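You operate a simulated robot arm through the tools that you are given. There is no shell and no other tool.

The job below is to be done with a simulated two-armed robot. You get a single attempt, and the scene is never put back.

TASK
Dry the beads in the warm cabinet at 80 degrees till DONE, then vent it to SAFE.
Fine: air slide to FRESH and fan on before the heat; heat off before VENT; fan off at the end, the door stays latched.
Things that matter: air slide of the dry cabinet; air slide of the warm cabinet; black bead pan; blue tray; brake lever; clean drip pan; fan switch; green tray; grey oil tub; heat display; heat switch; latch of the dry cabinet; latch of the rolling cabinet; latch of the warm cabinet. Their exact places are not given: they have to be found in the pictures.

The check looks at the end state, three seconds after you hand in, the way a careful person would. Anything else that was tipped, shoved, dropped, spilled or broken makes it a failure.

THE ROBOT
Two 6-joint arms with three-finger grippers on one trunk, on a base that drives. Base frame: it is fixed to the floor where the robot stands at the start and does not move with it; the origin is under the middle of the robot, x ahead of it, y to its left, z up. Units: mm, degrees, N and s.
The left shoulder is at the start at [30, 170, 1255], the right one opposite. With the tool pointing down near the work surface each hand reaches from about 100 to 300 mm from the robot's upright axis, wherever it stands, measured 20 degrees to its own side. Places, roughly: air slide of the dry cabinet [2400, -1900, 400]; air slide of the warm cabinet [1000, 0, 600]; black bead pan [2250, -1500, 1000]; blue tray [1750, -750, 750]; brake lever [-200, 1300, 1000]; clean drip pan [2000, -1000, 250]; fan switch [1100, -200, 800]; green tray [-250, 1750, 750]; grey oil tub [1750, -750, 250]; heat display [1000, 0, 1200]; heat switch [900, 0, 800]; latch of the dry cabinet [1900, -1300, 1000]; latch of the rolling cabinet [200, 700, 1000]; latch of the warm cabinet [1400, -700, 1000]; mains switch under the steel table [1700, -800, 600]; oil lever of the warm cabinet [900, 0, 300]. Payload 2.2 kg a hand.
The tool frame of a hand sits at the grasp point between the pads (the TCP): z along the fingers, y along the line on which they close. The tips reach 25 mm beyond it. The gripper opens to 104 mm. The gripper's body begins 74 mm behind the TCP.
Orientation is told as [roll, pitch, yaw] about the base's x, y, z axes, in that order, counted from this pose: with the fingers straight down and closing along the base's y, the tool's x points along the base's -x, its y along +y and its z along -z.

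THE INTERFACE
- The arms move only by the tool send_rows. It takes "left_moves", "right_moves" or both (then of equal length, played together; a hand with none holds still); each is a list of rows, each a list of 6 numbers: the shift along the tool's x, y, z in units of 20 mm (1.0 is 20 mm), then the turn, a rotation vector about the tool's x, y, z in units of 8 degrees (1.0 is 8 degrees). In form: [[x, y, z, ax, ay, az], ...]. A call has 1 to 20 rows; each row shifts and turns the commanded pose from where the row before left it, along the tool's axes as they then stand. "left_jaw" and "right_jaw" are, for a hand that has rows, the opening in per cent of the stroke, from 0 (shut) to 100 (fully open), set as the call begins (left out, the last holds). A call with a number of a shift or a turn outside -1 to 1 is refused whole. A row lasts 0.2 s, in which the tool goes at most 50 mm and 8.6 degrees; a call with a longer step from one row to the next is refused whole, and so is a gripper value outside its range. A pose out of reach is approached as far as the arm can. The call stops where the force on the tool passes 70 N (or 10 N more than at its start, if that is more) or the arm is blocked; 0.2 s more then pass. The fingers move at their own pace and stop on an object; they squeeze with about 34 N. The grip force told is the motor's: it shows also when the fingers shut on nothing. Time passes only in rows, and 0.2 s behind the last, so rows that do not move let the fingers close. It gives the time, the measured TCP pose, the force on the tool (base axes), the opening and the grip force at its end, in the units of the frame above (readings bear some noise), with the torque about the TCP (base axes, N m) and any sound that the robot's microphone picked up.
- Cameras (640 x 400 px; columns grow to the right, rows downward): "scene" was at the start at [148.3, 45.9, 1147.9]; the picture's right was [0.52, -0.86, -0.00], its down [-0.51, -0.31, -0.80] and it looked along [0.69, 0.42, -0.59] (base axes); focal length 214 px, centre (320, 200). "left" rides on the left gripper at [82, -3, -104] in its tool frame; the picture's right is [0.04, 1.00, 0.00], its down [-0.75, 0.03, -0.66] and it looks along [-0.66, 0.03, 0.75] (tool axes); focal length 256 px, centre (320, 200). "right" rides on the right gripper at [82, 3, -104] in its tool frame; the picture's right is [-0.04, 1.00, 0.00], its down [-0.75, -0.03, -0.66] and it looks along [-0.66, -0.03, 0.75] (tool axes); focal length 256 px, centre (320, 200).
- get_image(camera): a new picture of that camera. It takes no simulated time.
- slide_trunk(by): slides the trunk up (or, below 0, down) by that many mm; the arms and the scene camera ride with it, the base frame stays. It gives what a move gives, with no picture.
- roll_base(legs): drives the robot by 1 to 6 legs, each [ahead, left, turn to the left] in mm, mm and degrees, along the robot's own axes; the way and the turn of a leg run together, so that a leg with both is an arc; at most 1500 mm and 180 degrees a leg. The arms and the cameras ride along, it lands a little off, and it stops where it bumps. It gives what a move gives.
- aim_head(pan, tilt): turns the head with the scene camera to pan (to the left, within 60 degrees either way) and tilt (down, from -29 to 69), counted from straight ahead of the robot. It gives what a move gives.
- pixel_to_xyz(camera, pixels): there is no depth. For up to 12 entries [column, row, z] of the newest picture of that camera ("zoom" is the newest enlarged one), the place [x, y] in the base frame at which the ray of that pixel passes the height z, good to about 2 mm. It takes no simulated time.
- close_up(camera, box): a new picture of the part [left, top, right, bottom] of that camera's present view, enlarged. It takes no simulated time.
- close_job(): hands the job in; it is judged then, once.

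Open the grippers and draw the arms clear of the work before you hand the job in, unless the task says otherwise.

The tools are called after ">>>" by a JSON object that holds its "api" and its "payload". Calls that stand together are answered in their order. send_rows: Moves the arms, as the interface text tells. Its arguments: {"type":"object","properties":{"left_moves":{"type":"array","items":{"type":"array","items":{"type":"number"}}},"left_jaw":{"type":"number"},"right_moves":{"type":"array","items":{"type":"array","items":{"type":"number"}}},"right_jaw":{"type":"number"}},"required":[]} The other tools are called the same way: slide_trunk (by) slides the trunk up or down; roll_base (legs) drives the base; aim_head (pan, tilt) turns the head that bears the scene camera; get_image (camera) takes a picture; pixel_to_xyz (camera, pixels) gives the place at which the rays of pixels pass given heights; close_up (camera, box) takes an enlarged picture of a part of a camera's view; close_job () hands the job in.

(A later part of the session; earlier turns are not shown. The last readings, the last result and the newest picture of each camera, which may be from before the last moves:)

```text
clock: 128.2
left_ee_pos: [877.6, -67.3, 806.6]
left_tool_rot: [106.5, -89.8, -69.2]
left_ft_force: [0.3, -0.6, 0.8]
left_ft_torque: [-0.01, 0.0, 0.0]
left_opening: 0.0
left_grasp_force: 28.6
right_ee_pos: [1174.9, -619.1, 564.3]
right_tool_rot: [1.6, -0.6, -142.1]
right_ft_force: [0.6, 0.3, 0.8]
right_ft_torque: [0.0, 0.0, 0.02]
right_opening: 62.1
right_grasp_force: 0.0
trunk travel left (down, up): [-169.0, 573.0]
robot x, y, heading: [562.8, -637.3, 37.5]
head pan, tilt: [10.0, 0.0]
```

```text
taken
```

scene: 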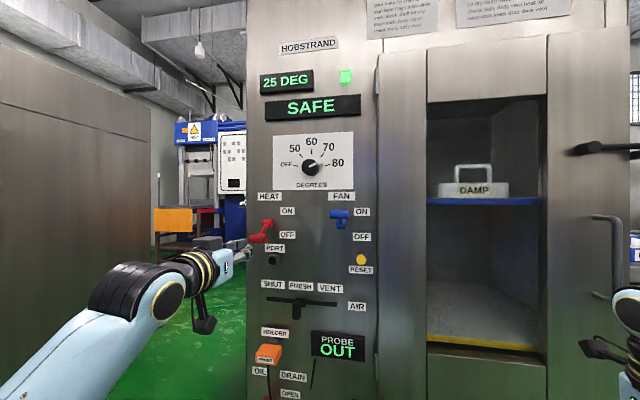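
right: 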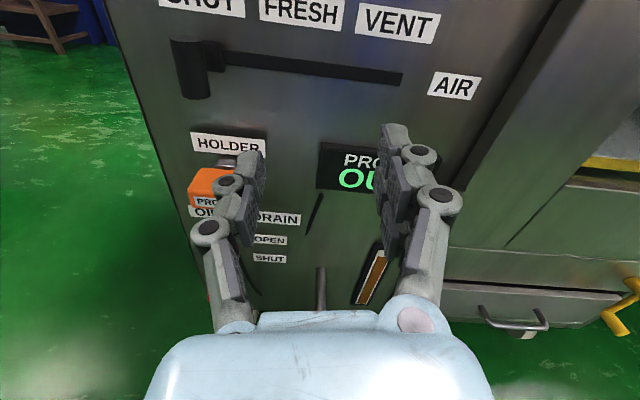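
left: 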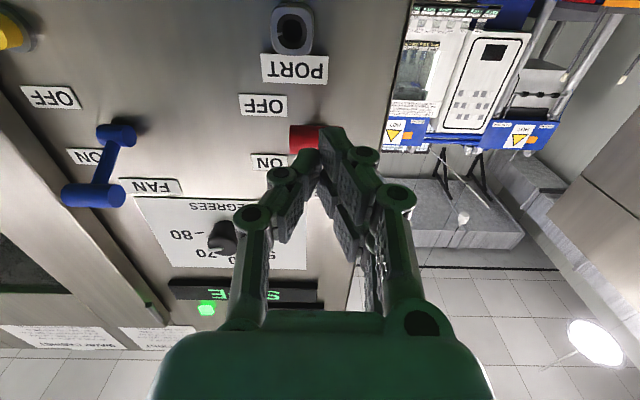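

The hand is in line with the red knob (b−583, z807). I lower 18 mm and go forward 78 mm beneath it, then verify.

>>> {"api": "send_rows", "payload": {"left_moves": [[0.9, 0, 0, 0, 0, 0], [0, 0, 0.8, 0, 0, 0], [0, 0, 0.8, 0, 0, 0], [0, 0, 0.8, 0, 0, 0], [0, 0, 0.8, 0, 0, 0], [0, 0, 0.7, 0, 0, 0]]}}

>>> {"api": "close_up", "payload": {"camera": "scene", "box": [200, 180, 360, 300]}}

>>> {"api": "get_image", "payload": {"camera": "left"}}

```text
clock: 129.6
left_ee_pos: [939.1, -20.6, 788.3]
left_tool_rot: [89.4, -89.8, -52.1]
left_ft_force: [-0.2, 0.8, -0.5]
left_ft_torque: [-0.03, -0.01, 0.02]
left_opening: 0.0
left_grasp_force: 28.5
right_ee_pos: [1175.4, -619.7, 564.0]
right_tool_rot: [1.6, -0.9, -142.1]
right_ft_force: [0.4, -0.4, 0.6]
right_ft_torque: [0.0, -0.01, -0.04]
right_opening: 62.6
right_grasp_force: 0.1
trunk travel left (down, up): [-169.0, 573.0]
robot x, y, heading: [560.8, -636.9, 37.5]
head pan, tilt: [10.0, 0.0]
```

```text
3.33 times, centred on (280, 240) of scene
```

zoom: 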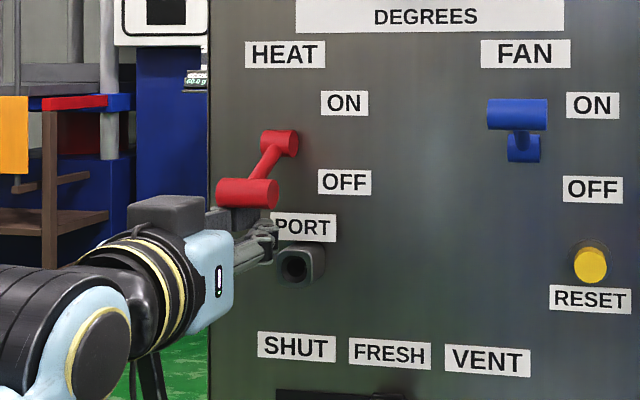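

```text
taken
```

left: 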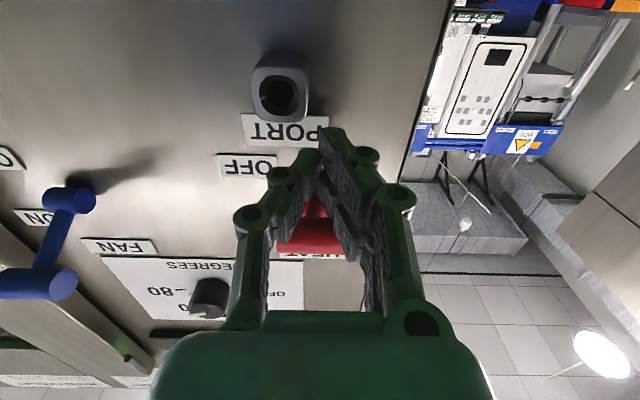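

Fingers are under the red knob. With air on FRESH, fan on and dial at 80, I lift the heat lever.

>>> {"api": "send_rows", "payload": {"left_moves": [[-0.6, 0, 0, 0, 0, 0], [-0.6, 0, 0, 0, 0, 0], [-0.6, 0, 0, 0, 0, 0], [-0.6, 0, 0, 0, 0, 0], [-0.6, 0, 0, 0, 0, 0], [-0.6, 0, 0, 0, 0, 0]]}}

>>> {"api": "close_up", "payload": {"camera": "scene", "box": [200, 60, 400, 260]}}

```text
clock: 131.0
left_ee_pos: [938.3, -15.6, 852.0]
left_tool_rot: [5.9, -89.0, 31.5]
left_ft_force: [-21.7, 3.7, -35.3]
left_ft_torque: [-0.24, -0.52, 0.36]
left_opening: 0.1
left_grasp_force: 27.9
right_ee_pos: [1174.6, -616.6, 563.0]
right_tool_rot: [1.7, -0.8, -141.9]
right_ft_force: [0.0, 0.8, -0.5]
right_ft_torque: [0.0, -0.03, 0.02]
right_opening: 62.6
right_grasp_force: 0.0
trunk travel left (down, up): [-169.0, 573.0]
robot x, y, heading: [562.2, -641.7, 37.7]
head pan, tilt: [10.0, 0.0]
```

```text
2.00 times, centred on (300, 160) of scene
```

zoom: 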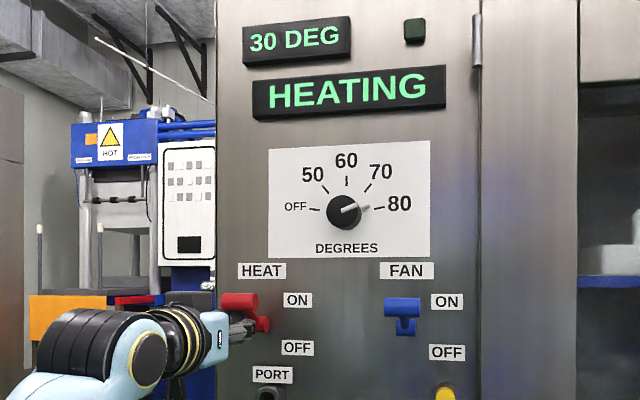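

The display reads HEATING, 30 DEG. I ease down 14 mm and back off 80 mm, then wait.

>>> {"api": "send_rows", "payload": {"left_moves": [[0.7, 0, 0, 0, 0, 0], [0.4, 0, 0, 0, 0, 0], [0, 0, -0.9, 0, 0, 0], [0, 0, -0.9, 0, 0, 0], [0, 0, -0.9, 0, 0, 0], [0, 0, -0.9, 0, 0, 0], [0, 0, -0.5, 0, 0, 0]]}}

>>> {"api": "get_image", "payload": {"camera": "scene"}}

```text
clock: 132.6
left_ee_pos: [874.4, -70.4, 835.2]
left_tool_rot: [82.9, -89.8, -45.8]
left_ft_force: [0.2, -0.5, -0.3]
left_ft_torque: [0.01, 0.0, 0.0]
left_opening: 0.0
left_grasp_force: 28.2
right_ee_pos: [1175.2, -619.0, 563.5]
right_tool_rot: [1.6, -0.7, -142.1]
right_ft_force: [-0.8, 0.0, -0.5]
right_ft_torque: [0.02, -0.03, -0.01]
right_opening: 62.5
right_grasp_force: 0.1
trunk travel left (down, up): [-169.0, 573.0]
robot x, y, heading: [559.5, -633.2, 37.4]
head pan, tilt: [10.0, 0.0]
```

```text
taken
```

scene: 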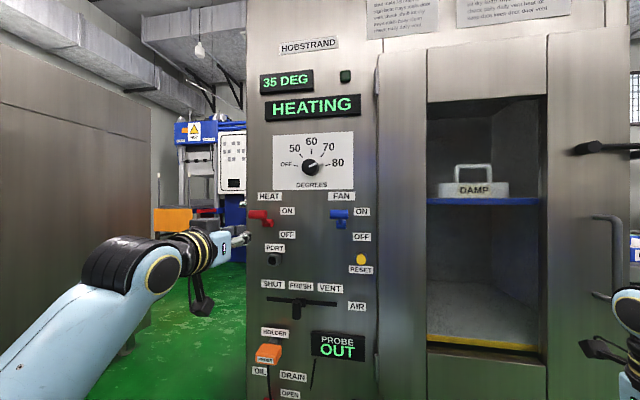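

35 DEG and rising. Meanwhile I raise the trunk 80 so that the hand will be above the red knob.

>>> {"api": "slide_trunk", "payload": {"by": 82}}

>>> {"api": "get_image", "payload": {"camera": "scene"}}

```text
clock: 133.8
left_ee_pos: [875.7, -71.1, 918.6]
left_tool_rot: [69.1, -89.8, -31.9]
left_ft_force: [-0.4, 0.7, 0.3]
left_ft_torque: [-0.01, 0.02, -0.01]
left_opening: 0.1
left_grasp_force: 27.9
right_ee_pos: [1176.8, -619.5, 644.6]
right_tool_rot: [1.6, -0.8, -142.1]
right_ft_force: [-0.1, -0.1, 1.0]
right_ft_torque: [-0.01, 0.0, -0.02]
right_opening: 62.3
right_grasp_force: 0.1
trunk travel left (down, up): [-251.0, 491.0]
robot x, y, heading: [563.2, -636.2, 37.6]
head pan, tilt: [10.0, 0.0]
```

```text
taken
```

scene: 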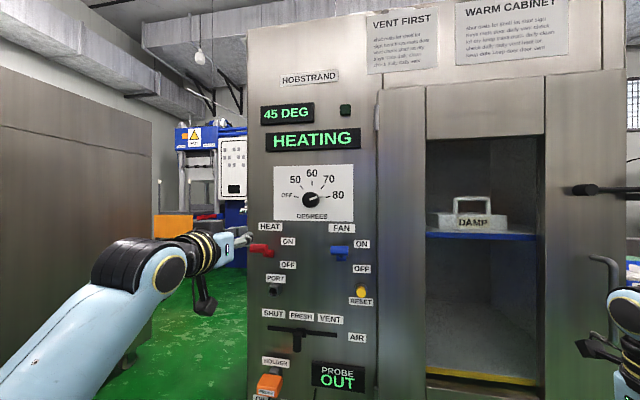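

45 DEG. I move the fingertips above the red knob (forward 80 mm at z 918), ready to push down once DONE shows.

>>> {"api": "send_rows", "payload": {"left_moves": [[0, 0, 1, 0, 0, 0], [0, 0, 1, 0, 0, 0], [0, 0, 1, 0, 0, 0], [0, 0, 1, 0, 0, 0]]}}

>>> {"api": "close_up", "payload": {"camera": "scene", "box": [200, 80, 400, 300]}}

```text
clock: 134.8
left_ee_pos: [938.4, -23.7, 917.6]
left_tool_rot: [85.3, -89.7, -48.0]
left_ft_force: [0.4, -0.1, 0.6]
left_ft_torque: [0.03, 0.06, 0.04]
left_opening: 0.0
left_grasp_force: 27.9
right_ee_pos: [1176.1, -618.9, 644.6]
right_tool_rot: [1.6, -0.7, -142.2]
right_ft_force: [1.0, -0.1, 0.5]
right_ft_torque: [0.01, 0.0, 0.02]
right_opening: 62.7
right_grasp_force: 0.0
trunk travel left (down, up): [-251.0, 491.0]
robot x, y, heading: [563.6, -637.4, 37.6]
head pan, tilt: [10.0, 0.0]
```

```text
1.82 times, centred on (300, 190) of scene
```

zoom: 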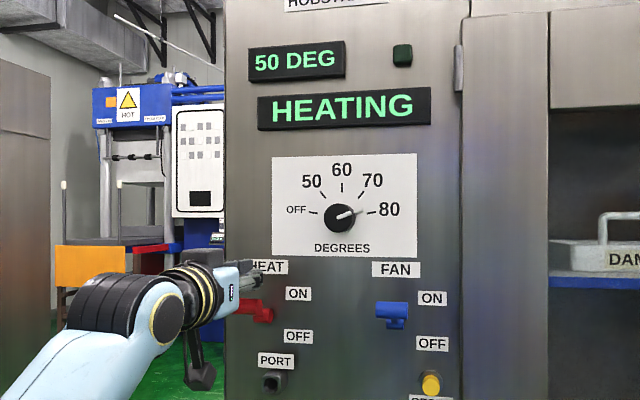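

Fingers are above the red knob; the display reads 50 DEG, HEATING. I wait 4 s with still rows.

>>> {"api": "send_rows", "payload": {"left_moves": [[0, 0, 0, 0, 0, 0], [0, 0, 0, 0, 0, 0], [0, 0, 0, 0, 0, 0], [0, 0, 0, 0, 0, 0], [0, 0, 0, 0, 0, 0], [0, 0, 0, 0, 0, 0], [0, 0, 0, 0, 0, 0], [0, 0, 0, 0, 0, 0], [0, 0, 0, 0, 0, 0], [0, 0, 0, 0, 0, 0], [0, 0, 0, 0, 0, 0], [0, 0, 0, 0, 0, 0], [0, 0, 0, 0, 0, 0], [0, 0, 0, 0, 0, 0], [0, 0, 0, 0, 0, 0], [0, 0, 0, 0, 0, 0], [0, 0, 0, 0, 0, 0], [0, 0, 0, 0, 0, 0]]}}

>>> {"api": "close_up", "payload": {"camera": "scene", "box": [200, 80, 400, 300]}}

```text
clock: 138.6
left_ee_pos: [938.3, -23.4, 918.3]
left_tool_rot: [85.3, -89.8, -47.9]
left_ft_force: [0.2, -0.3, -0.3]
left_ft_torque: [-0.02, 0.02, 0.02]
left_opening: 0.0
left_grasp_force: 28.9
right_ee_pos: [1174.9, -618.7, 646.9]
right_tool_rot: [1.6, -0.7, -142.1]
right_ft_force: [-0.1, -0.1, 0.3]
right_ft_torque: [0.01, -0.02, 0.01]
right_opening: 62.4
right_grasp_force: 0.1
trunk travel left (down, up): [-251.0, 491.0]
robot x, y, heading: [562.4, -640.6, 37.4]
head pan, tilt: [10.0, 0.0]
```

```text
1.82 times, centred on (300, 190) of scene
```

zoom: 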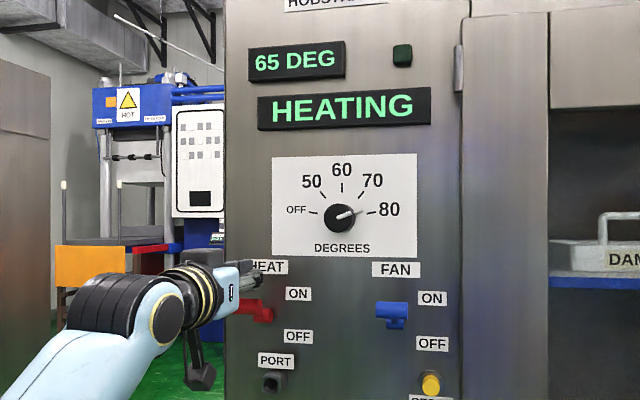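

65 DEG, still HEATING. I wait another 3 s.

>>> {"api": "send_rows", "payload": {"left_moves": [[0, 0, 0, 0, 0, 0], [0, 0, 0, 0, 0, 0], [0, 0, 0, 0, 0, 0], [0, 0, 0, 0, 0, 0], [0, 0, 0, 0, 0, 0], [0, 0, 0, 0, 0, 0], [0, 0, 0, 0, 0, 0], [0, 0, 0, 0, 0, 0], [0, 0, 0, 0, 0, 0], [0, 0, 0, 0, 0, 0], [0, 0, 0, 0, 0, 0], [0, 0, 0, 0, 0, 0], [0, 0, 0, 0, 0, 0], [0, 0, 0, 0, 0, 0]]}}

>>> {"api": "close_up", "payload": {"camera": "scene", "box": [200, 80, 400, 300]}}

```text
clock: 141.6
left_ee_pos: [938.5, -23.0, 917.9]
left_tool_rot: [86.2, -89.9, -49.0]
left_ft_force: [-0.5, -0.5, -0.4]
left_ft_torque: [0.01, 0.03, -0.01]
left_opening: 0.0
left_grasp_force: 28.3
right_ee_pos: [1175.6, -620.1, 647.1]
right_tool_rot: [1.7, -0.6, -142.1]
right_ft_force: [-0.3, -1.1, 0.3]
right_ft_torque: [0.01, 0.03, 0.0]
right_opening: 62.5
right_grasp_force: 0.2
trunk travel left (down, up): [-251.0, 491.0]
robot x, y, heading: [565.3, -638.2, 37.6]
head pan, tilt: [10.0, 0.0]
```

```text
1.82 times, centred on (300, 190) of scene
```

zoom: 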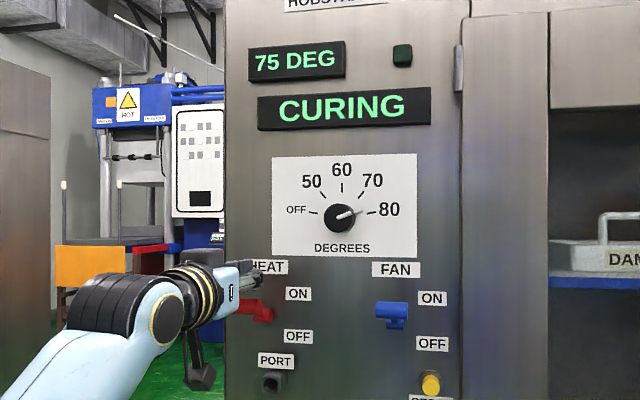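

Now CURING at 75 DEG. I keep waiting in 2 s portions.

>>> {"api": "send_rows", "payload": {"left_moves": [[0, 0, 0, 0, 0, 0], [0, 0, 0, 0, 0, 0], [0, 0, 0, 0, 0, 0], [0, 0, 0, 0, 0, 0], [0, 0, 0, 0, 0, 0], [0, 0, 0, 0, 0, 0], [0, 0, 0, 0, 0, 0], [0, 0, 0, 0, 0, 0], [0, 0, 0, 0, 0, 0], [0, 0, 0, 0, 0, 0], [0, 0, 0, 0, 0, 0], [0, 0, 0, 0, 0, 0]]}}

>>> {"api": "close_up", "payload": {"camera": "scene", "box": [200, 80, 400, 300]}}

```text
clock: 144.2
left_ee_pos: [938.1, -23.1, 919.3]
left_tool_rot: [85.6, -89.9, -48.2]
left_ft_force: [1.1, -0.4, 0.6]
left_ft_torque: [0.0, -0.02, 0.02]
left_opening: 0.0
left_grasp_force: 28.0
right_ee_pos: [1175.0, -619.9, 646.5]
right_tool_rot: [1.5, -0.6, -142.0]
right_ft_force: [-0.3, -0.6, -0.2]
right_ft_torque: [-0.01, 0.0, 0.02]
right_opening: 62.8
right_grasp_force: 0.0
trunk travel left (down, up): [-251.0, 491.0]
robot x, y, heading: [557.1, -637.5, 37.4]
head pan, tilt: [10.0, 0.0]
```

```text
1.82 times, centred on (300, 190) of scene
```

zoom: 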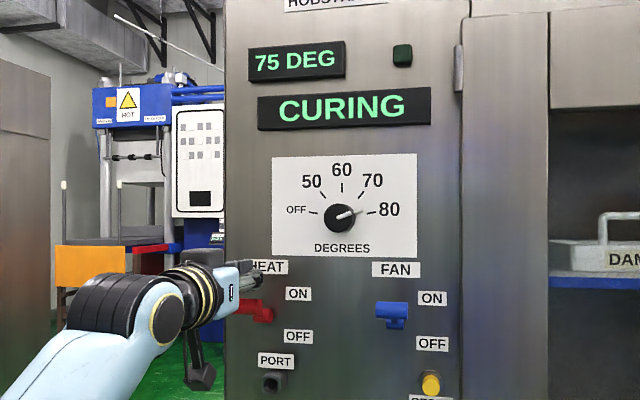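

Still CURING at 75 DEG. I wait on.

>>> {"api": "send_rows", "payload": {"left_moves": [[0, 0, 0, 0, 0, 0], [0, 0, 0, 0, 0, 0], [0, 0, 0, 0, 0, 0], [0, 0, 0, 0, 0, 0], [0, 0, 0, 0, 0, 0], [0, 0, 0, 0, 0, 0], [0, 0, 0, 0, 0, 0], [0, 0, 0, 0, 0, 0], [0, 0, 0, 0, 0, 0], [0, 0, 0, 0, 0, 0], [0, 0, 0, 0, 0, 0], [0, 0, 0, 0, 0, 0], [0, 0, 0, 0, 0, 0], [0, 0, 0, 0, 0, 0]]}}

>>> {"api": "close_up", "payload": {"camera": "scene", "box": [200, 80, 400, 300]}}

```text
clock: 147.2
left_ee_pos: [939.0, -23.9, 918.2]
left_tool_rot: [85.7, -89.8, -48.5]
left_ft_force: [0.3, -0.4, 0.9]
left_ft_torque: [-0.02, 0.01, 0.01]
left_opening: 0.0
left_grasp_force: 28.4
right_ee_pos: [1175.6, -619.0, 646.2]
right_tool_rot: [1.5, -0.8, -142.0]
right_ft_force: [0.1, 0.6, -0.2]
right_ft_torque: [0.01, -0.01, -0.01]
right_opening: 62.3
right_grasp_force: 0.0
trunk travel left (down, up): [-251.0, 491.0]
robot x, y, heading: [564.8, -639.7, 37.3]
head pan, tilt: [10.0, 0.0]
```

```text
1.82 times, centred on (300, 190) of scene
```

zoom: 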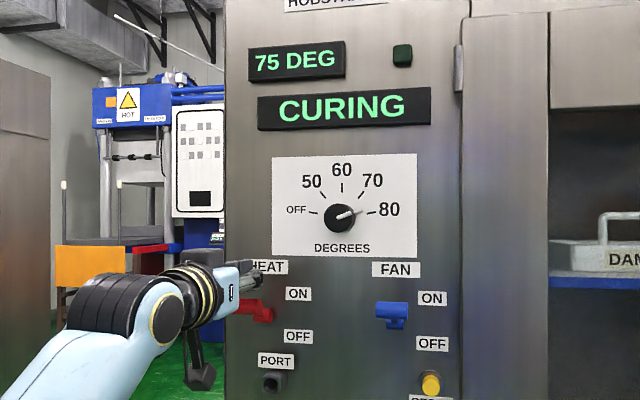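

The temperature seems to hold at 75. I look closely at the dial pointer.

>>> {"api": "close_up", "payload": {"camera": "scene", "box": [275, 165, 355, 215]}}

>>> {"api": "get_image", "payload": {"camera": "scene"}}

```text
8.00 times, centred on (315, 190) of scene
```

zoom: 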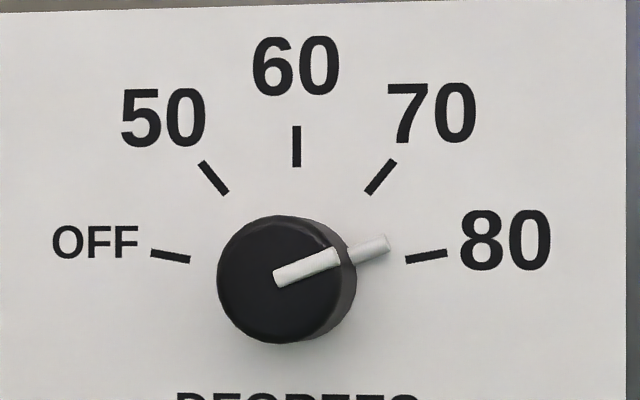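

```text
taken
```

scene: 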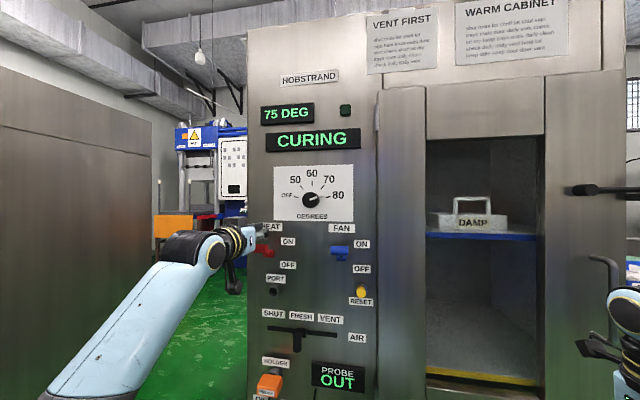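

The pointer's front bar slopes ~20° against the tick's ~11°: it fell about 10° short when released, so the set point is ≈77. I go back quickly to correct it: retreat while rolling +48°, base right 121, trunk up 83.

>>> {"api": "send_rows", "payload": {"left_moves": [[0, 0, -1, 0, 0, 1], [0, 0, -1, 0, 0, 1], [0, 0, -1, 0, 0, 1], [0, 0, -1, 0, 0, 1], [0, 0, 0, 0, 0, 1], [0, 0, 0, 0, 0, 1]]}}

>>> {"api": "roll_base", "payload": {"legs": [[0, -121, 0]]}}

>>> {"api": "slide_trunk", "payload": {"by": 83}}

>>> {"api": "get_image", "payload": {"camera": "scene"}}

>>> {"api": "get_image", "payload": {"camera": "left"}}

```text
clock: 148.6
left_ee_pos: [875.3, -71.1, 919.9]
left_tool_rot: [90.0, -41.7, -52.7]
left_ft_force: [-0.6, 0.9, 0.6]
left_ft_torque: [-0.01, -0.01, 0.02]
left_opening: 0.2
left_grasp_force: 28.3
right_ee_pos: [1176.0, -619.2, 645.9]
right_tool_rot: [1.6, -0.7, -142.1]
right_ft_force: [-0.6, -0.1, 0.3]
right_ft_torque: [-0.02, -0.02, 0.0]
right_opening: 62.3
right_grasp_force: 0.1
trunk travel left (down, up): [-251.0, 491.0]
robot x, y, heading: [558.7, -636.8, 37.3]
head pan, tilt: [10.0, 0.0]
```

```text
clock: 149.8
left_ee_pos: [951.4, -168.6, 919.3]
left_tool_rot: [90.0, -41.8, -52.9]
left_ft_force: [-0.5, 0.8, -0.7]
left_ft_torque: [0.01, 0.0, 0.02]
left_opening: 0.3
left_grasp_force: 28.4
right_ee_pos: [1249.6, -719.1, 644.9]
right_tool_rot: [1.5, -0.7, -142.2]
right_ft_force: [0.4, 0.3, -0.7]
right_ft_torque: [0.04, 0.0, -0.02]
right_opening: 62.1
right_grasp_force: 0.1
trunk travel left (down, up): [-251.0, 491.0]
robot x, y, heading: [637.8, -738.7, 37.5]
head pan, tilt: [10.0, 0.0]
```

```text
clock: 151.0
left_ee_pos: [951.8, -168.5, 1001.7]
left_tool_rot: [89.9, -41.8, -52.8]
left_ft_force: [0.1, 0.7, 0.4]
left_ft_torque: [0.01, 0.0, 0.01]
left_opening: 0.0
left_grasp_force: 28.6
right_ee_pos: [1249.1, -720.7, 729.3]
right_tool_rot: [1.3, -0.7, -142.3]
right_ft_force: [0.4, -0.7, -0.6]
right_ft_torque: [-0.03, 0.02, 0.0]
right_opening: 62.4
right_grasp_force: 0.1
trunk travel left (down, up): [-334.0, 408.0]
robot x, y, heading: [636.6, -735.5, 37.3]
head pan, tilt: [10.0, 0.0]
```

```text
taken
```

scene: 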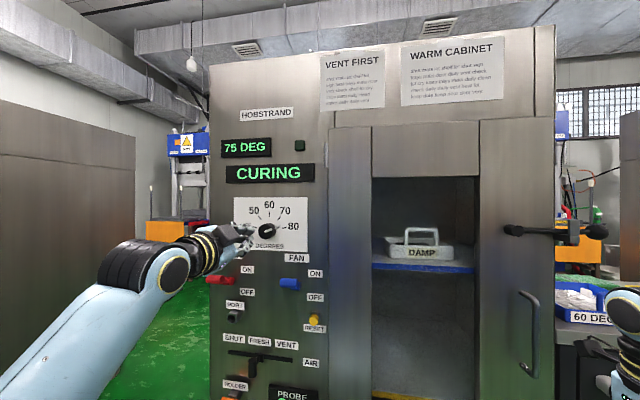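

```text
taken
```

left: 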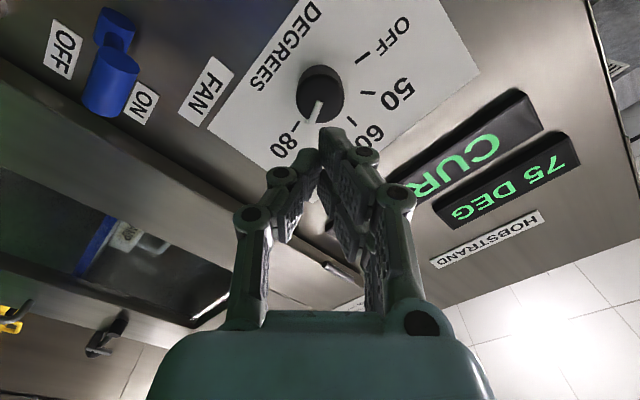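

Aligned (b−708.5, z1002). I advance 120 mm with the jaw opening, nudging 2.5 mm left.

>>> {"api": "send_rows", "payload": {"left_moves": [[0.09, 0.08, 0, 0, 0, 0], [0, 0, 0.8, 0, 0, 0], [0, 0, 1, 0, 0, 0], [0, 0, 1, 0, 0, 0], [0, 0, 1, 0, 0, 0], [0, 0, 1, 0, 0, 0], [0, 0, 1, 0, 0, 0], [0, 0, 0.15, 0, 0, 0]], "left_jaw": 70}}

>>> {"api": "get_image", "payload": {"camera": "left"}}

```text
clock: 152.8
left_ee_pos: [1044.8, -94.5, 1003.1]
left_tool_rot: [90.0, -41.7, -52.9]
left_ft_force: [0.5, -0.8, -0.5]
left_ft_torque: [0.01, 0.0, 0.02]
left_opening: 72.8
left_grasp_force: 0.1
right_ee_pos: [1250.0, -718.7, 728.6]
right_tool_rot: [1.4, -0.6, -142.3]
right_ft_force: [0.2, -0.1, 0.5]
right_ft_torque: [0.01, -0.02, -0.02]
right_opening: 62.3
right_grasp_force: 0.0
trunk travel left (down, up): [-334.0, 408.0]
robot x, y, heading: [634.8, -738.1, 37.3]
head pan, tilt: [10.0, 0.0]
```

```text
taken
```

left: 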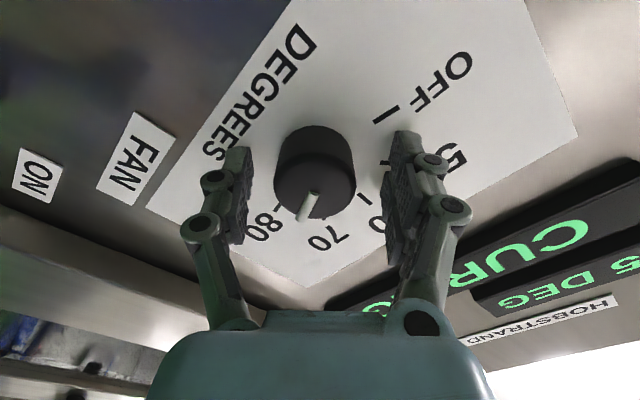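

Knob is between the pads; the pointer is a bit short of 80. I close and turn +16°.

>>> {"api": "send_rows", "payload": {"left_moves": [[0, 0, 0, 0, 0, 0], [0, 0, 0, 0, 0, 0], [0, 0, 0, 0, 0, 0], [0, 0, 0, 0, 0, 0.7], [0, 0, 0, 0, 0, 0.7], [0, 0, 0, 0, 0, 0.6], [0, 0, 0, 0, 0, 0]], "left_jaw": 0}}

>>> {"api": "close_up", "payload": {"camera": "scene", "box": [225, 190, 321, 250]}}

>>> {"api": "close_up", "payload": {"camera": "left", "box": [220, 100, 420, 260]}}

>>> {"api": "close_up", "payload": {"camera": "scene", "box": [210, 130, 330, 200]}}

```text
clock: 154.4
left_ee_pos: [1047.6, -95.8, 1000.7]
left_tool_rot: [89.6, -25.9, -52.9]
left_ft_force: [4.6, -17.7, -20.4]
left_ft_torque: [-0.72, -0.27, -0.85]
left_opening: 40.7
left_grasp_force: 45.0
right_ee_pos: [1250.4, -719.0, 727.0]
right_tool_rot: [1.2, -0.7, -142.2]
right_ft_force: [0.4, -0.8, 0.1]
right_ft_torque: [0.01, 0.04, -0.01]
right_opening: 62.4
right_grasp_force: 0.0
trunk travel left (down, up): [-334.0, 408.0]
robot x, y, heading: [638.7, -736.4, 37.2]
head pan, tilt: [10.0, 0.0]
```

```text
6.67 times, centred on (273, 220) of scene
```

zoom: 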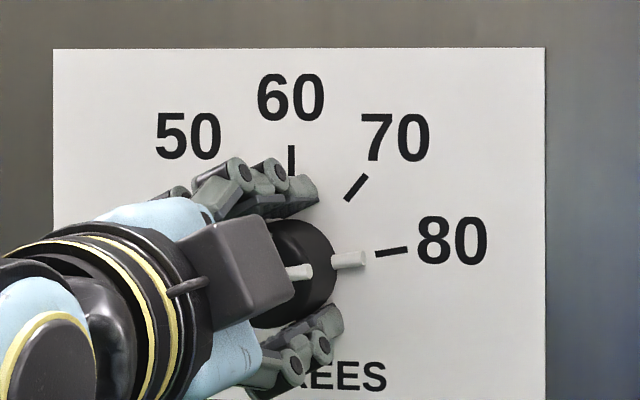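

```text
2.50 times, centred on (320, 180) of left
```

zoom: 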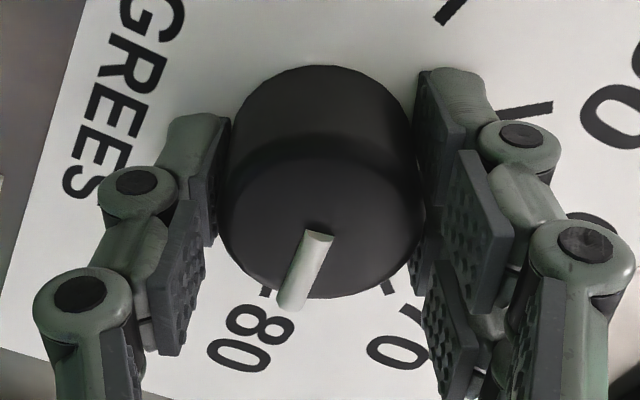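

```text
5.33 times, centred on (270, 165) of scene
```

zoom: 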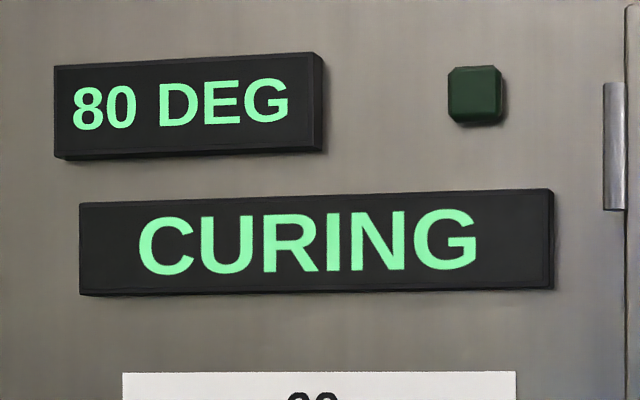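

80 DEG now, CURING, pointer parallel to the 80 tick. To avoid dragging the knob on release, I relax the side forces (2 mm down and right) first.

>>> {"api": "send_rows", "payload": {"left_moves": [[-0.046, -0.134, 0, 0, 0, 0], [0, 0, 0, 0, 0, 0.15]]}}

>>> {"api": "close_up", "payload": {"camera": "scene", "box": [225, 140, 321, 250]}}

```text
clock: 155.0
left_ee_pos: [1047.1, -96.1, 1000.0]
left_tool_rot: [89.9, -24.6, -52.9]
left_ft_force: [7.0, -6.1, -12.2]
left_ft_torque: [-0.62, -0.43, -0.09]
left_opening: 40.4
left_grasp_force: 44.8
right_ee_pos: [1250.2, -718.9, 728.7]
right_tool_rot: [1.2, -0.8, -142.2]
right_ft_force: [-0.6, 0.4, 0.2]
right_ft_torque: [0.01, -0.01, 0.0]
right_opening: 62.6
right_grasp_force: 0.0
trunk travel left (down, up): [-334.0, 408.0]
robot x, y, heading: [639.2, -737.4, 37.2]
head pan, tilt: [10.0, 0.0]
```

```text
3.64 times, centred on (273, 195) of scene
```

zoom: 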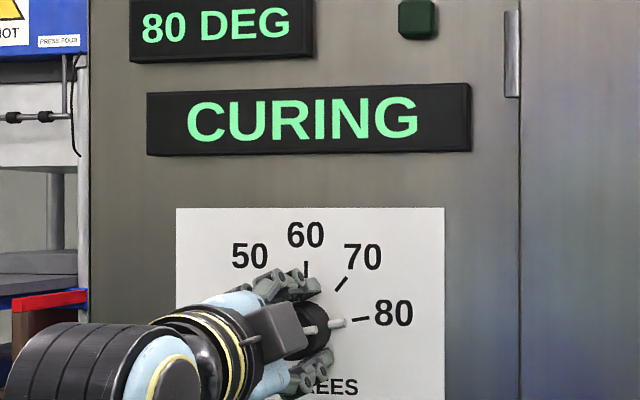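

I release with the hand staying in place and look at the pointer before retreating.

>>> {"api": "send_rows", "payload": {"left_moves": [[0, 0, 0, 0, 0, 0], [0, 0, 0, 0, 0, 0], [0, 0, 0, 0, 0, 0]], "left_jaw": 70}}

>>> {"api": "close_up", "payload": {"camera": "scene", "box": [225, 190, 321, 250]}}

>>> {"api": "close_up", "payload": {"camera": "left", "box": [220, 100, 420, 260]}}

>>> {"api": "close_up", "payload": {"camera": "scene", "box": [210, 130, 330, 200]}}

```text
clock: 155.8
left_ee_pos: [1045.7, -95.5, 1000.7]
left_tool_rot: [90.2, -24.5, -52.9]
left_ft_force: [0.2, 0.3, -0.3]
left_ft_torque: [0.0, 0.01, -0.01]
left_opening: 72.5
left_grasp_force: 0.1
right_ee_pos: [1249.6, -718.2, 729.3]
right_tool_rot: [1.3, -0.5, -142.2]
right_ft_force: [0.1, 0.7, -0.8]
right_ft_torque: [0.01, 0.03, -0.01]
right_opening: 62.4
right_grasp_force: 0.0
trunk travel left (down, up): [-334.0, 408.0]
robot x, y, heading: [632.8, -734.3, 37.5]
head pan, tilt: [10.0, 0.0]
```

```text
6.67 times, centred on (273, 220) of scene
```

zoom: 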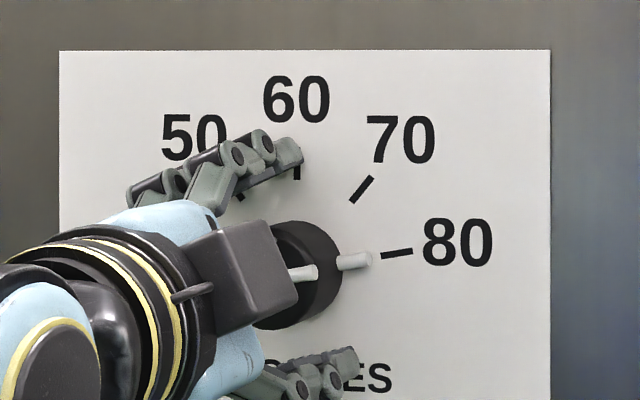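

```text
2.50 times, centred on (320, 180) of left
```

zoom: 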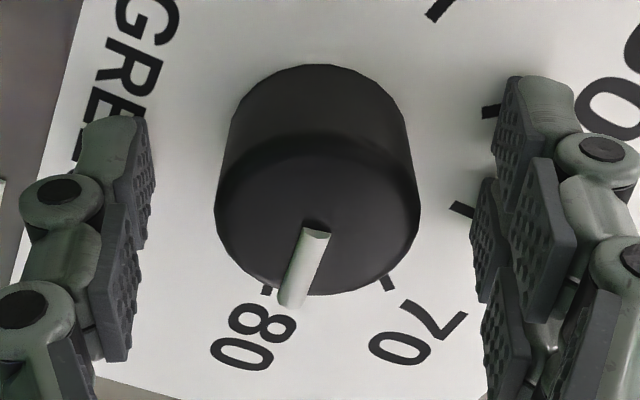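

```text
5.33 times, centred on (270, 165) of scene
```

zoom: 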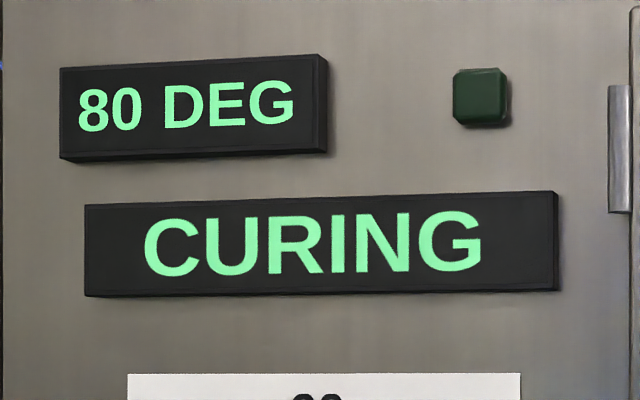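

Pointer stays on 80 after release; 80 DEG, CURING. I retreat straight back, closing and rolling back to neutral, then return to above the heat lever.

>>> {"api": "send_rows", "payload": {"left_moves": [[0, 0, -1, 0, 0, 0], [0, 0, -1, 0, 0, 0], [0, 0, -1, 0, 0, 0], [0, 0, -1, 0, 0, 0], [0, 0, -1, 0, 0, -1], [0, 0, -0.9, 0, 0, -1], [0, 0, 0, 0, 0, -1], [0, 0, 0, 0, 0, -1], [0, 0, 0, 0, 0, -1], [0, 0, 0, 0, 0, -1], [0, 0, 0, 0, 0, -1], [0, 0, 0, 0, 0, -1]]}}

>>> {"api": "roll_base", "payload": {"legs": [[0, 121, 0]]}}

>>> {"api": "get_image", "payload": {"camera": "scene"}}

```text
clock: 158.4
left_ee_pos: [951.3, -166.2, 999.9]
left_tool_rot: [90.1, -88.8, -53.0]
left_ft_force: [-0.2, -0.2, 0.0]
left_ft_torque: [0.05, 0.02, -0.04]
left_opening: 72.7
left_grasp_force: 0.0
right_ee_pos: [1250.1, -718.6, 729.9]
right_tool_rot: [1.3, -0.6, -142.2]
right_ft_force: [-1.2, 0.0, 0.6]
right_ft_torque: [0.03, -0.04, -0.02]
right_opening: 62.4
right_grasp_force: 0.1
trunk travel left (down, up): [-334.0, 408.0]
robot x, y, heading: [636.6, -734.5, 37.3]
head pan, tilt: [10.0, 0.0]
```

```text
clock: 159.6
left_ee_pos: [879.2, -70.5, 999.7]
left_tool_rot: [90.0, -88.7, -53.0]
left_ft_force: [-0.1, 0.8, 0.0]
left_ft_torque: [-0.02, -0.01, -0.01]
left_opening: 72.9
left_grasp_force: 0.0
right_ee_pos: [1177.0, -624.1, 729.5]
right_tool_rot: [1.3, -0.6, -142.3]
right_ft_force: [-0.9, -0.2, 0.1]
right_ft_torque: [-0.04, 0.0, 0.02]
right_opening: 62.3
right_grasp_force: 0.0
trunk travel left (down, up): [-334.0, 408.0]
robot x, y, heading: [562.1, -642.0, 37.0]
head pan, tilt: [10.0, 0.0]
```

```text
taken
```

scene: 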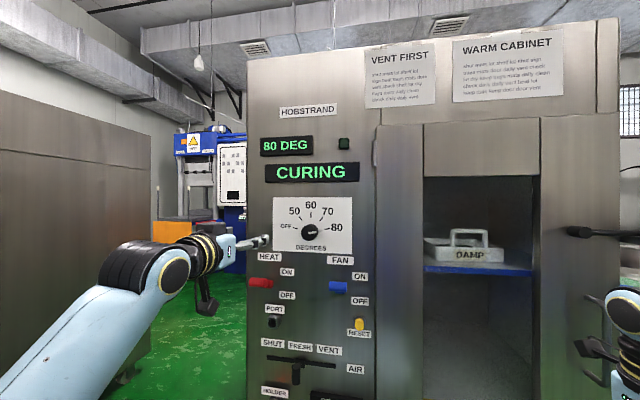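

Still CURING at 80. I lower the trunk 82 and move the closed fingers above the red knob.

>>> {"api": "slide_trunk", "payload": {"by": -82}}

>>> {"api": "send_rows", "payload": {"left_moves": [[0, 0, 0, 0, 0, 0], [0, 0, 0, 0, 0, 0], [0, 0, 0, 0, 0, 0], [0, 0, 1, 0, 0, 0], [0, 0, 1, 0, 0, 0], [0, 0, 1, 0, 0, 0], [0, 0, 0.9, 0, 0, 0]], "left_jaw": 0}}

>>> {"api": "get_image", "payload": {"camera": "scene"}}

>>> {"api": "close_up", "payload": {"camera": "scene", "box": [200, 80, 400, 300]}}

```text
clock: 160.8
left_ee_pos: [880.0, -71.0, 919.3]
left_tool_rot: [93.2, -88.5, -56.2]
left_ft_force: [-0.5, -0.2, -0.6]
left_ft_torque: [0.01, 0.01, 0.02]
left_opening: 72.9
left_grasp_force: 0.1
right_ee_pos: [1176.5, -624.3, 646.4]
right_tool_rot: [1.2, -0.5, -142.4]
right_ft_force: [-0.2, -0.7, 0.2]
right_ft_torque: [-0.02, -0.03, 0.0]
right_opening: 62.5
right_grasp_force: 0.1
trunk travel left (down, up): [-252.0, 490.0]
robot x, y, heading: [562.6, -634.4, 37.0]
head pan, tilt: [10.0, 0.0]
```

```text
clock: 162.4
left_ee_pos: [942.4, -24.4, 919.5]
left_tool_rot: [90.3, -88.6, -53.3]
left_ft_force: [0.3, -0.5, 0.4]
left_ft_torque: [-0.01, 0.04, 0.01]
left_opening: 0.2
left_grasp_force: 28.7
right_ee_pos: [1176.4, -622.2, 647.4]
right_tool_rot: [1.4, -0.6, -142.3]
right_ft_force: [-0.1, -0.1, 0.0]
right_ft_torque: [0.01, -0.01, 0.0]
right_opening: 62.5
right_grasp_force: 0.0
trunk travel left (down, up): [-252.0, 490.0]
robot x, y, heading: [562.4, -638.6, 37.1]
head pan, tilt: [10.0, 0.0]
```

```text
taken
```

scene: 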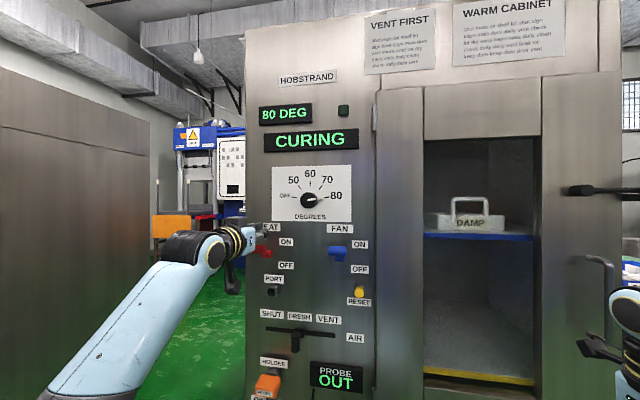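

```text
1.82 times, centred on (300, 190) of scene
```

zoom: 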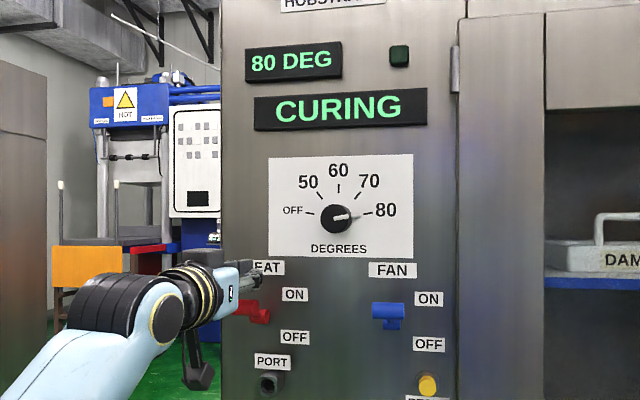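

Hand above the red knob (a737, z919); the display still says CURING at 80 DEG. I wait in 3 s portions.

>>> {"api": "send_rows", "payload": {"left_moves": [[0, 0, 0, 0, 0, 0], [0, 0, 0, 0, 0, 0], [0, 0, 0, 0, 0, 0], [0, 0, 0, 0, 0, 0], [0, 0, 0, 0, 0, 0], [0, 0, 0, 0, 0, 0], [0, 0, 0, 0, 0, 0], [0, 0, 0, 0, 0, 0], [0, 0, 0, 0, 0, 0], [0, 0, 0, 0, 0, 0], [0, 0, 0, 0, 0, 0], [0, 0, 0, 0, 0, 0], [0, 0, 0, 0, 0, 0], [0, 0, 0, 0, 0, 0]]}}

>>> {"api": "close_up", "payload": {"camera": "scene", "box": [230, 90, 390, 230]}}

```text
clock: 165.4
left_ee_pos: [942.6, -24.8, 918.5]
left_tool_rot: [89.7, -88.6, -52.9]
left_ft_force: [-0.2, -0.4, -0.2]
left_ft_torque: [0.02, 0.02, -0.03]
left_opening: 0.0
left_grasp_force: 28.4
right_ee_pos: [1175.9, -623.9, 646.7]
right_tool_rot: [1.3, -0.8, -142.3]
right_ft_force: [-0.8, -0.8, -0.8]
right_ft_torque: [0.06, -0.04, -0.01]
right_opening: 62.5
right_grasp_force: 0.1
trunk travel left (down, up): [-252.0, 490.0]
robot x, y, heading: [563.5, -641.1, 37.2]
head pan, tilt: [10.0, 0.0]
```

```text
2.86 times, centred on (310, 160) of scene
```

zoom: 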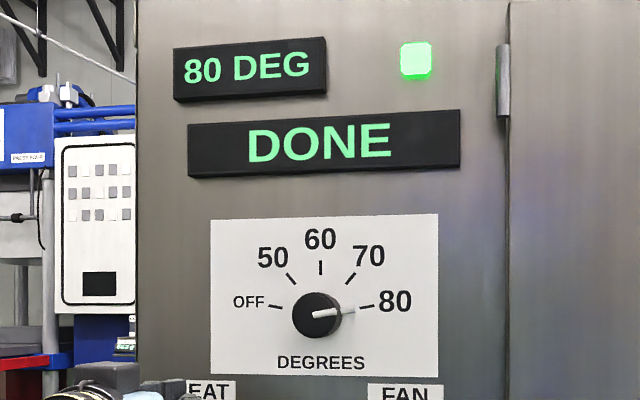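

DONE is shown at 80 DEG. I push the heat lever down now: 84 mm downward in 12–14 mm rows.

>>> {"api": "send_rows", "payload": {"left_moves": [[0.7, 0, 0, 0, 0, 0], [0.7, 0, 0, 0, 0, 0], [0.7, 0, 0, 0, 0, 0], [0.7, 0, 0, 0, 0, 0], [0.7, 0, 0, 0, 0, 0], [0.7, 0, 0, 0, 0, 0], [0.3, 0, 0, 0, 0, 0]]}}

>>> {"api": "close_up", "payload": {"camera": "scene", "box": [200, 80, 400, 300]}}

```text
clock: 167.0
left_ee_pos: [938.6, -23.5, 860.3]
left_tool_rot: [158.7, -85.7, -121.6]
left_ft_force: [-8.0, 0.1, 24.9]
left_ft_torque: [0.43, -0.35, 0.03]
left_opening: 0.2
left_grasp_force: 28.2
right_ee_pos: [1173.8, -623.1, 647.8]
right_tool_rot: [1.2, -0.5, -142.2]
right_ft_force: [-0.2, 0.6, 0.2]
right_ft_torque: [0.01, -0.01, -0.03]
right_opening: 62.6
right_grasp_force: 0.1
trunk travel left (down, up): [-252.0, 490.0]
robot x, y, heading: [562.4, -637.5, 37.4]
head pan, tilt: [10.0, 0.0]
stopped in row 7 (left hand): the force on the tool passed its limit at 72 N (the readings are from after the stop); the commanded pose is now the measured one
```

```text
1.82 times, centred on (300, 190) of scene
```

zoom: 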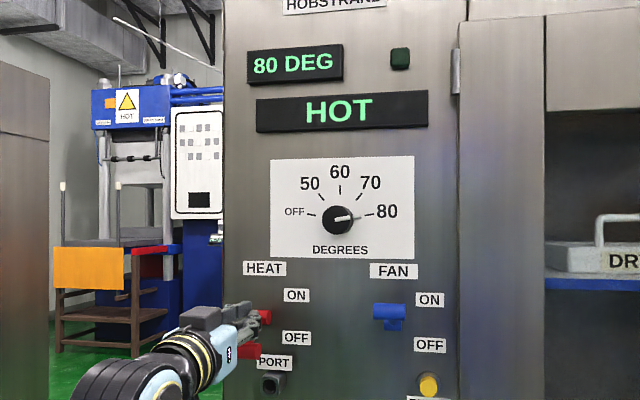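

Heat is off (display HOT, the pan label has turned to DRY). I lift slightly, back off 80 mm, and level the hand's 4° tilt.

>>> {"api": "send_rows", "payload": {"left_moves": [[-0.5, 0, 0, 0, 0, 0], [0, 0, -1, 0, 0, 0], [0, 0, -1, 0, 0, 0], [0, 0, -1, 0, 0.25, 0], [0, 0, -1, 0, 0.25, 0]]}}

>>> {"api": "close_up", "payload": {"camera": "scene", "box": [200, 80, 400, 300]}}

```text
clock: 168.2
left_ee_pos: [875.4, -71.5, 857.9]
left_tool_rot: [48.1, -88.1, -11.0]
left_ft_force: [0.4, 0.5, 0.0]
left_ft_torque: [-0.02, -0.04, -0.03]
left_opening: 0.0
left_grasp_force: 28.8
right_ee_pos: [1176.8, -622.5, 647.5]
right_tool_rot: [1.4, -0.6, -142.2]
right_ft_force: [-0.3, 0.0, -0.5]
right_ft_torque: [-0.01, -0.03, -0.04]
right_opening: 62.4
right_grasp_force: 0.1
trunk travel left (down, up): [-252.0, 490.0]
robot x, y, heading: [564.0, -642.2, 37.5]
head pan, tilt: [10.0, 0.0]
```

```text
1.82 times, centred on (300, 190) of scene
```

zoom: 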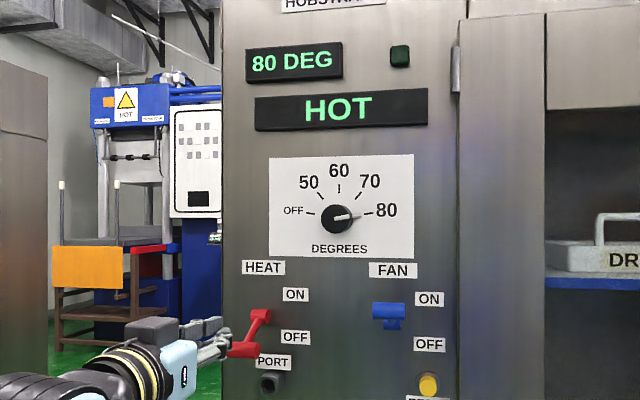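

The heat lever is down at OFF, HOT shown. Now the air slide to VENT: hand left 50, base right 141, trunk down 215.

>>> {"api": "send_rows", "payload": {"left_moves": [[0, 0.9, 0, 0, 0, 0], [0, 0.8, 0, 0, 0, 0], [0, 0.8, 0, 0, 0, 0]]}}

>>> {"api": "roll_base", "payload": {"legs": [[0, -141, 0]]}}

>>> {"api": "slide_trunk", "payload": {"by": -215}}

>>> {"api": "get_image", "payload": {"camera": "left"}}

>>> {"api": "get_image", "payload": {"camera": "scene"}}

```text
clock: 169.0
left_ee_pos: [846.4, -32.4, 859.1]
left_tool_rot: [50.9, -88.1, -14.0]
left_ft_force: [1.4, 0.1, -0.6]
left_ft_torque: [0.01, -0.01, 0.02]
left_opening: 0.0
left_grasp_force: 28.8
right_ee_pos: [1176.1, -623.8, 646.1]
right_tool_rot: [1.3, -0.6, -142.3]
right_ft_force: [-0.3, 0.2, -0.4]
right_ft_torque: [-0.02, -0.01, 0.01]
right_opening: 62.3
right_grasp_force: 0.0
trunk travel left (down, up): [-252.0, 490.0]
robot x, y, heading: [560.4, -639.4, 37.4]
head pan, tilt: [10.0, 0.0]
```

```text
clock: 170.4
left_ee_pos: [932.7, -145.0, 858.6]
left_tool_rot: [51.0, -88.1, -14.1]
left_ft_force: [0.1, 0.4, -0.3]
left_ft_torque: [0.0, 0.03, 0.02]
left_opening: 0.1
left_grasp_force: 28.4
right_ee_pos: [1261.6, -737.5, 646.6]
right_tool_rot: [1.2, -0.6, -142.4]
right_ft_force: [-0.7, -0.9, 0.3]
right_ft_torque: [-0.01, -0.02, -0.01]
right_opening: 62.1
right_grasp_force: 0.0
trunk travel left (down, up): [-252.0, 490.0]
robot x, y, heading: [645.9, -748.2, 37.0]
head pan, tilt: [10.0, 0.0]
```

```text
clock: 172.7
left_ee_pos: [931.9, -144.6, 644.1]
left_tool_rot: [51.1, -88.2, -14.1]
left_ft_force: [-0.2, 0.2, 0.3]
left_ft_torque: [-0.04, 0.0, 0.05]
left_opening: 0.0
left_grasp_force: 28.6
right_ee_pos: [1245.0, -750.5, 387.0]
right_tool_rot: [1.1, -6.7, -142.4]
right_ft_force: [-0.4, 0.0, 0.1]
right_ft_torque: [0.02, 0.02, -0.01]
right_opening: 62.2
right_grasp_force: 0.1
trunk travel left (down, up): [-37.0, 705.0]
robot x, y, heading: [645.6, -749.0, 37.0]
head pan, tilt: [10.0, 0.0]
```

```text
taken
```

left: 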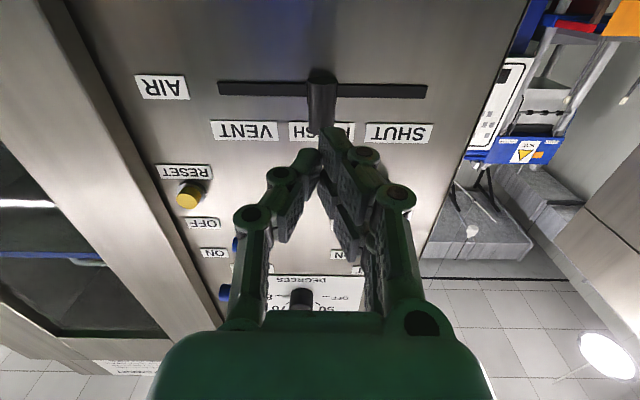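

```text
taken
```

scene: 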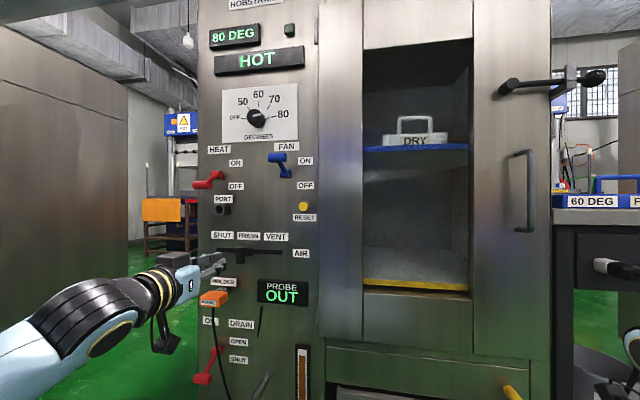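

Handle lined up at column 321, b −677.5, z 644. I open the jaw to 60%, advance 103 mm.

>>> {"api": "send_rows", "payload": {"left_moves": [[0, 0, 0, 0, 0, 0], [0, 0, 0, 0, 0, 0], [0, 0, 0, 0, 0, 0], [0, 0, 0.86, 0, 0, 0], [0, 0, 0.86, 0, 0, 0], [0, 0, 0.86, 0, 0, 0], [0, 0, 0.86, 0, 0, 0], [0, 0, 0.86, 0, 0, 0], [0, 0, 0.86, 0, 0, 0]], "left_jaw": 60}}

>>> {"api": "get_image", "payload": {"camera": "left"}}

```text
clock: 174.7
left_ee_pos: [1015.5, -83.2, 641.5]
left_tool_rot: [49.4, -88.1, -12.5]
left_ft_force: [0.1, 1.0, 0.1]
left_ft_torque: [0.0, -0.01, -0.01]
left_opening: 62.0
left_grasp_force: 0.1
right_ee_pos: [1245.0, -749.9, 387.4]
right_tool_rot: [1.1, -6.6, -142.4]
right_ft_force: [-0.2, -0.1, 0.3]
right_ft_torque: [0.0, -0.02, -0.01]
right_opening: 62.4
right_grasp_force: 0.1
trunk travel left (down, up): [-37.0, 705.0]
robot x, y, heading: [645.9, -752.6, 37.4]
head pan, tilt: [10.0, 0.0]
```

```text
taken
```

left: 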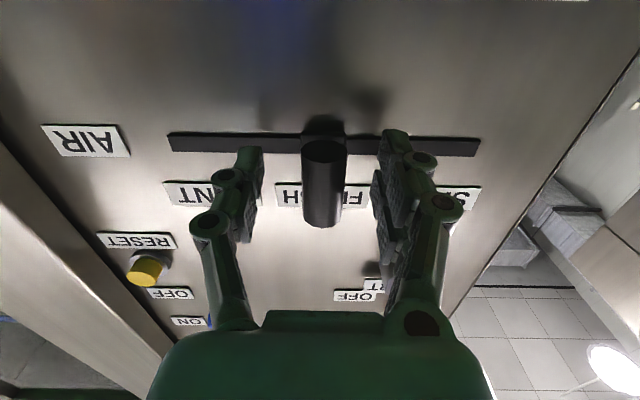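

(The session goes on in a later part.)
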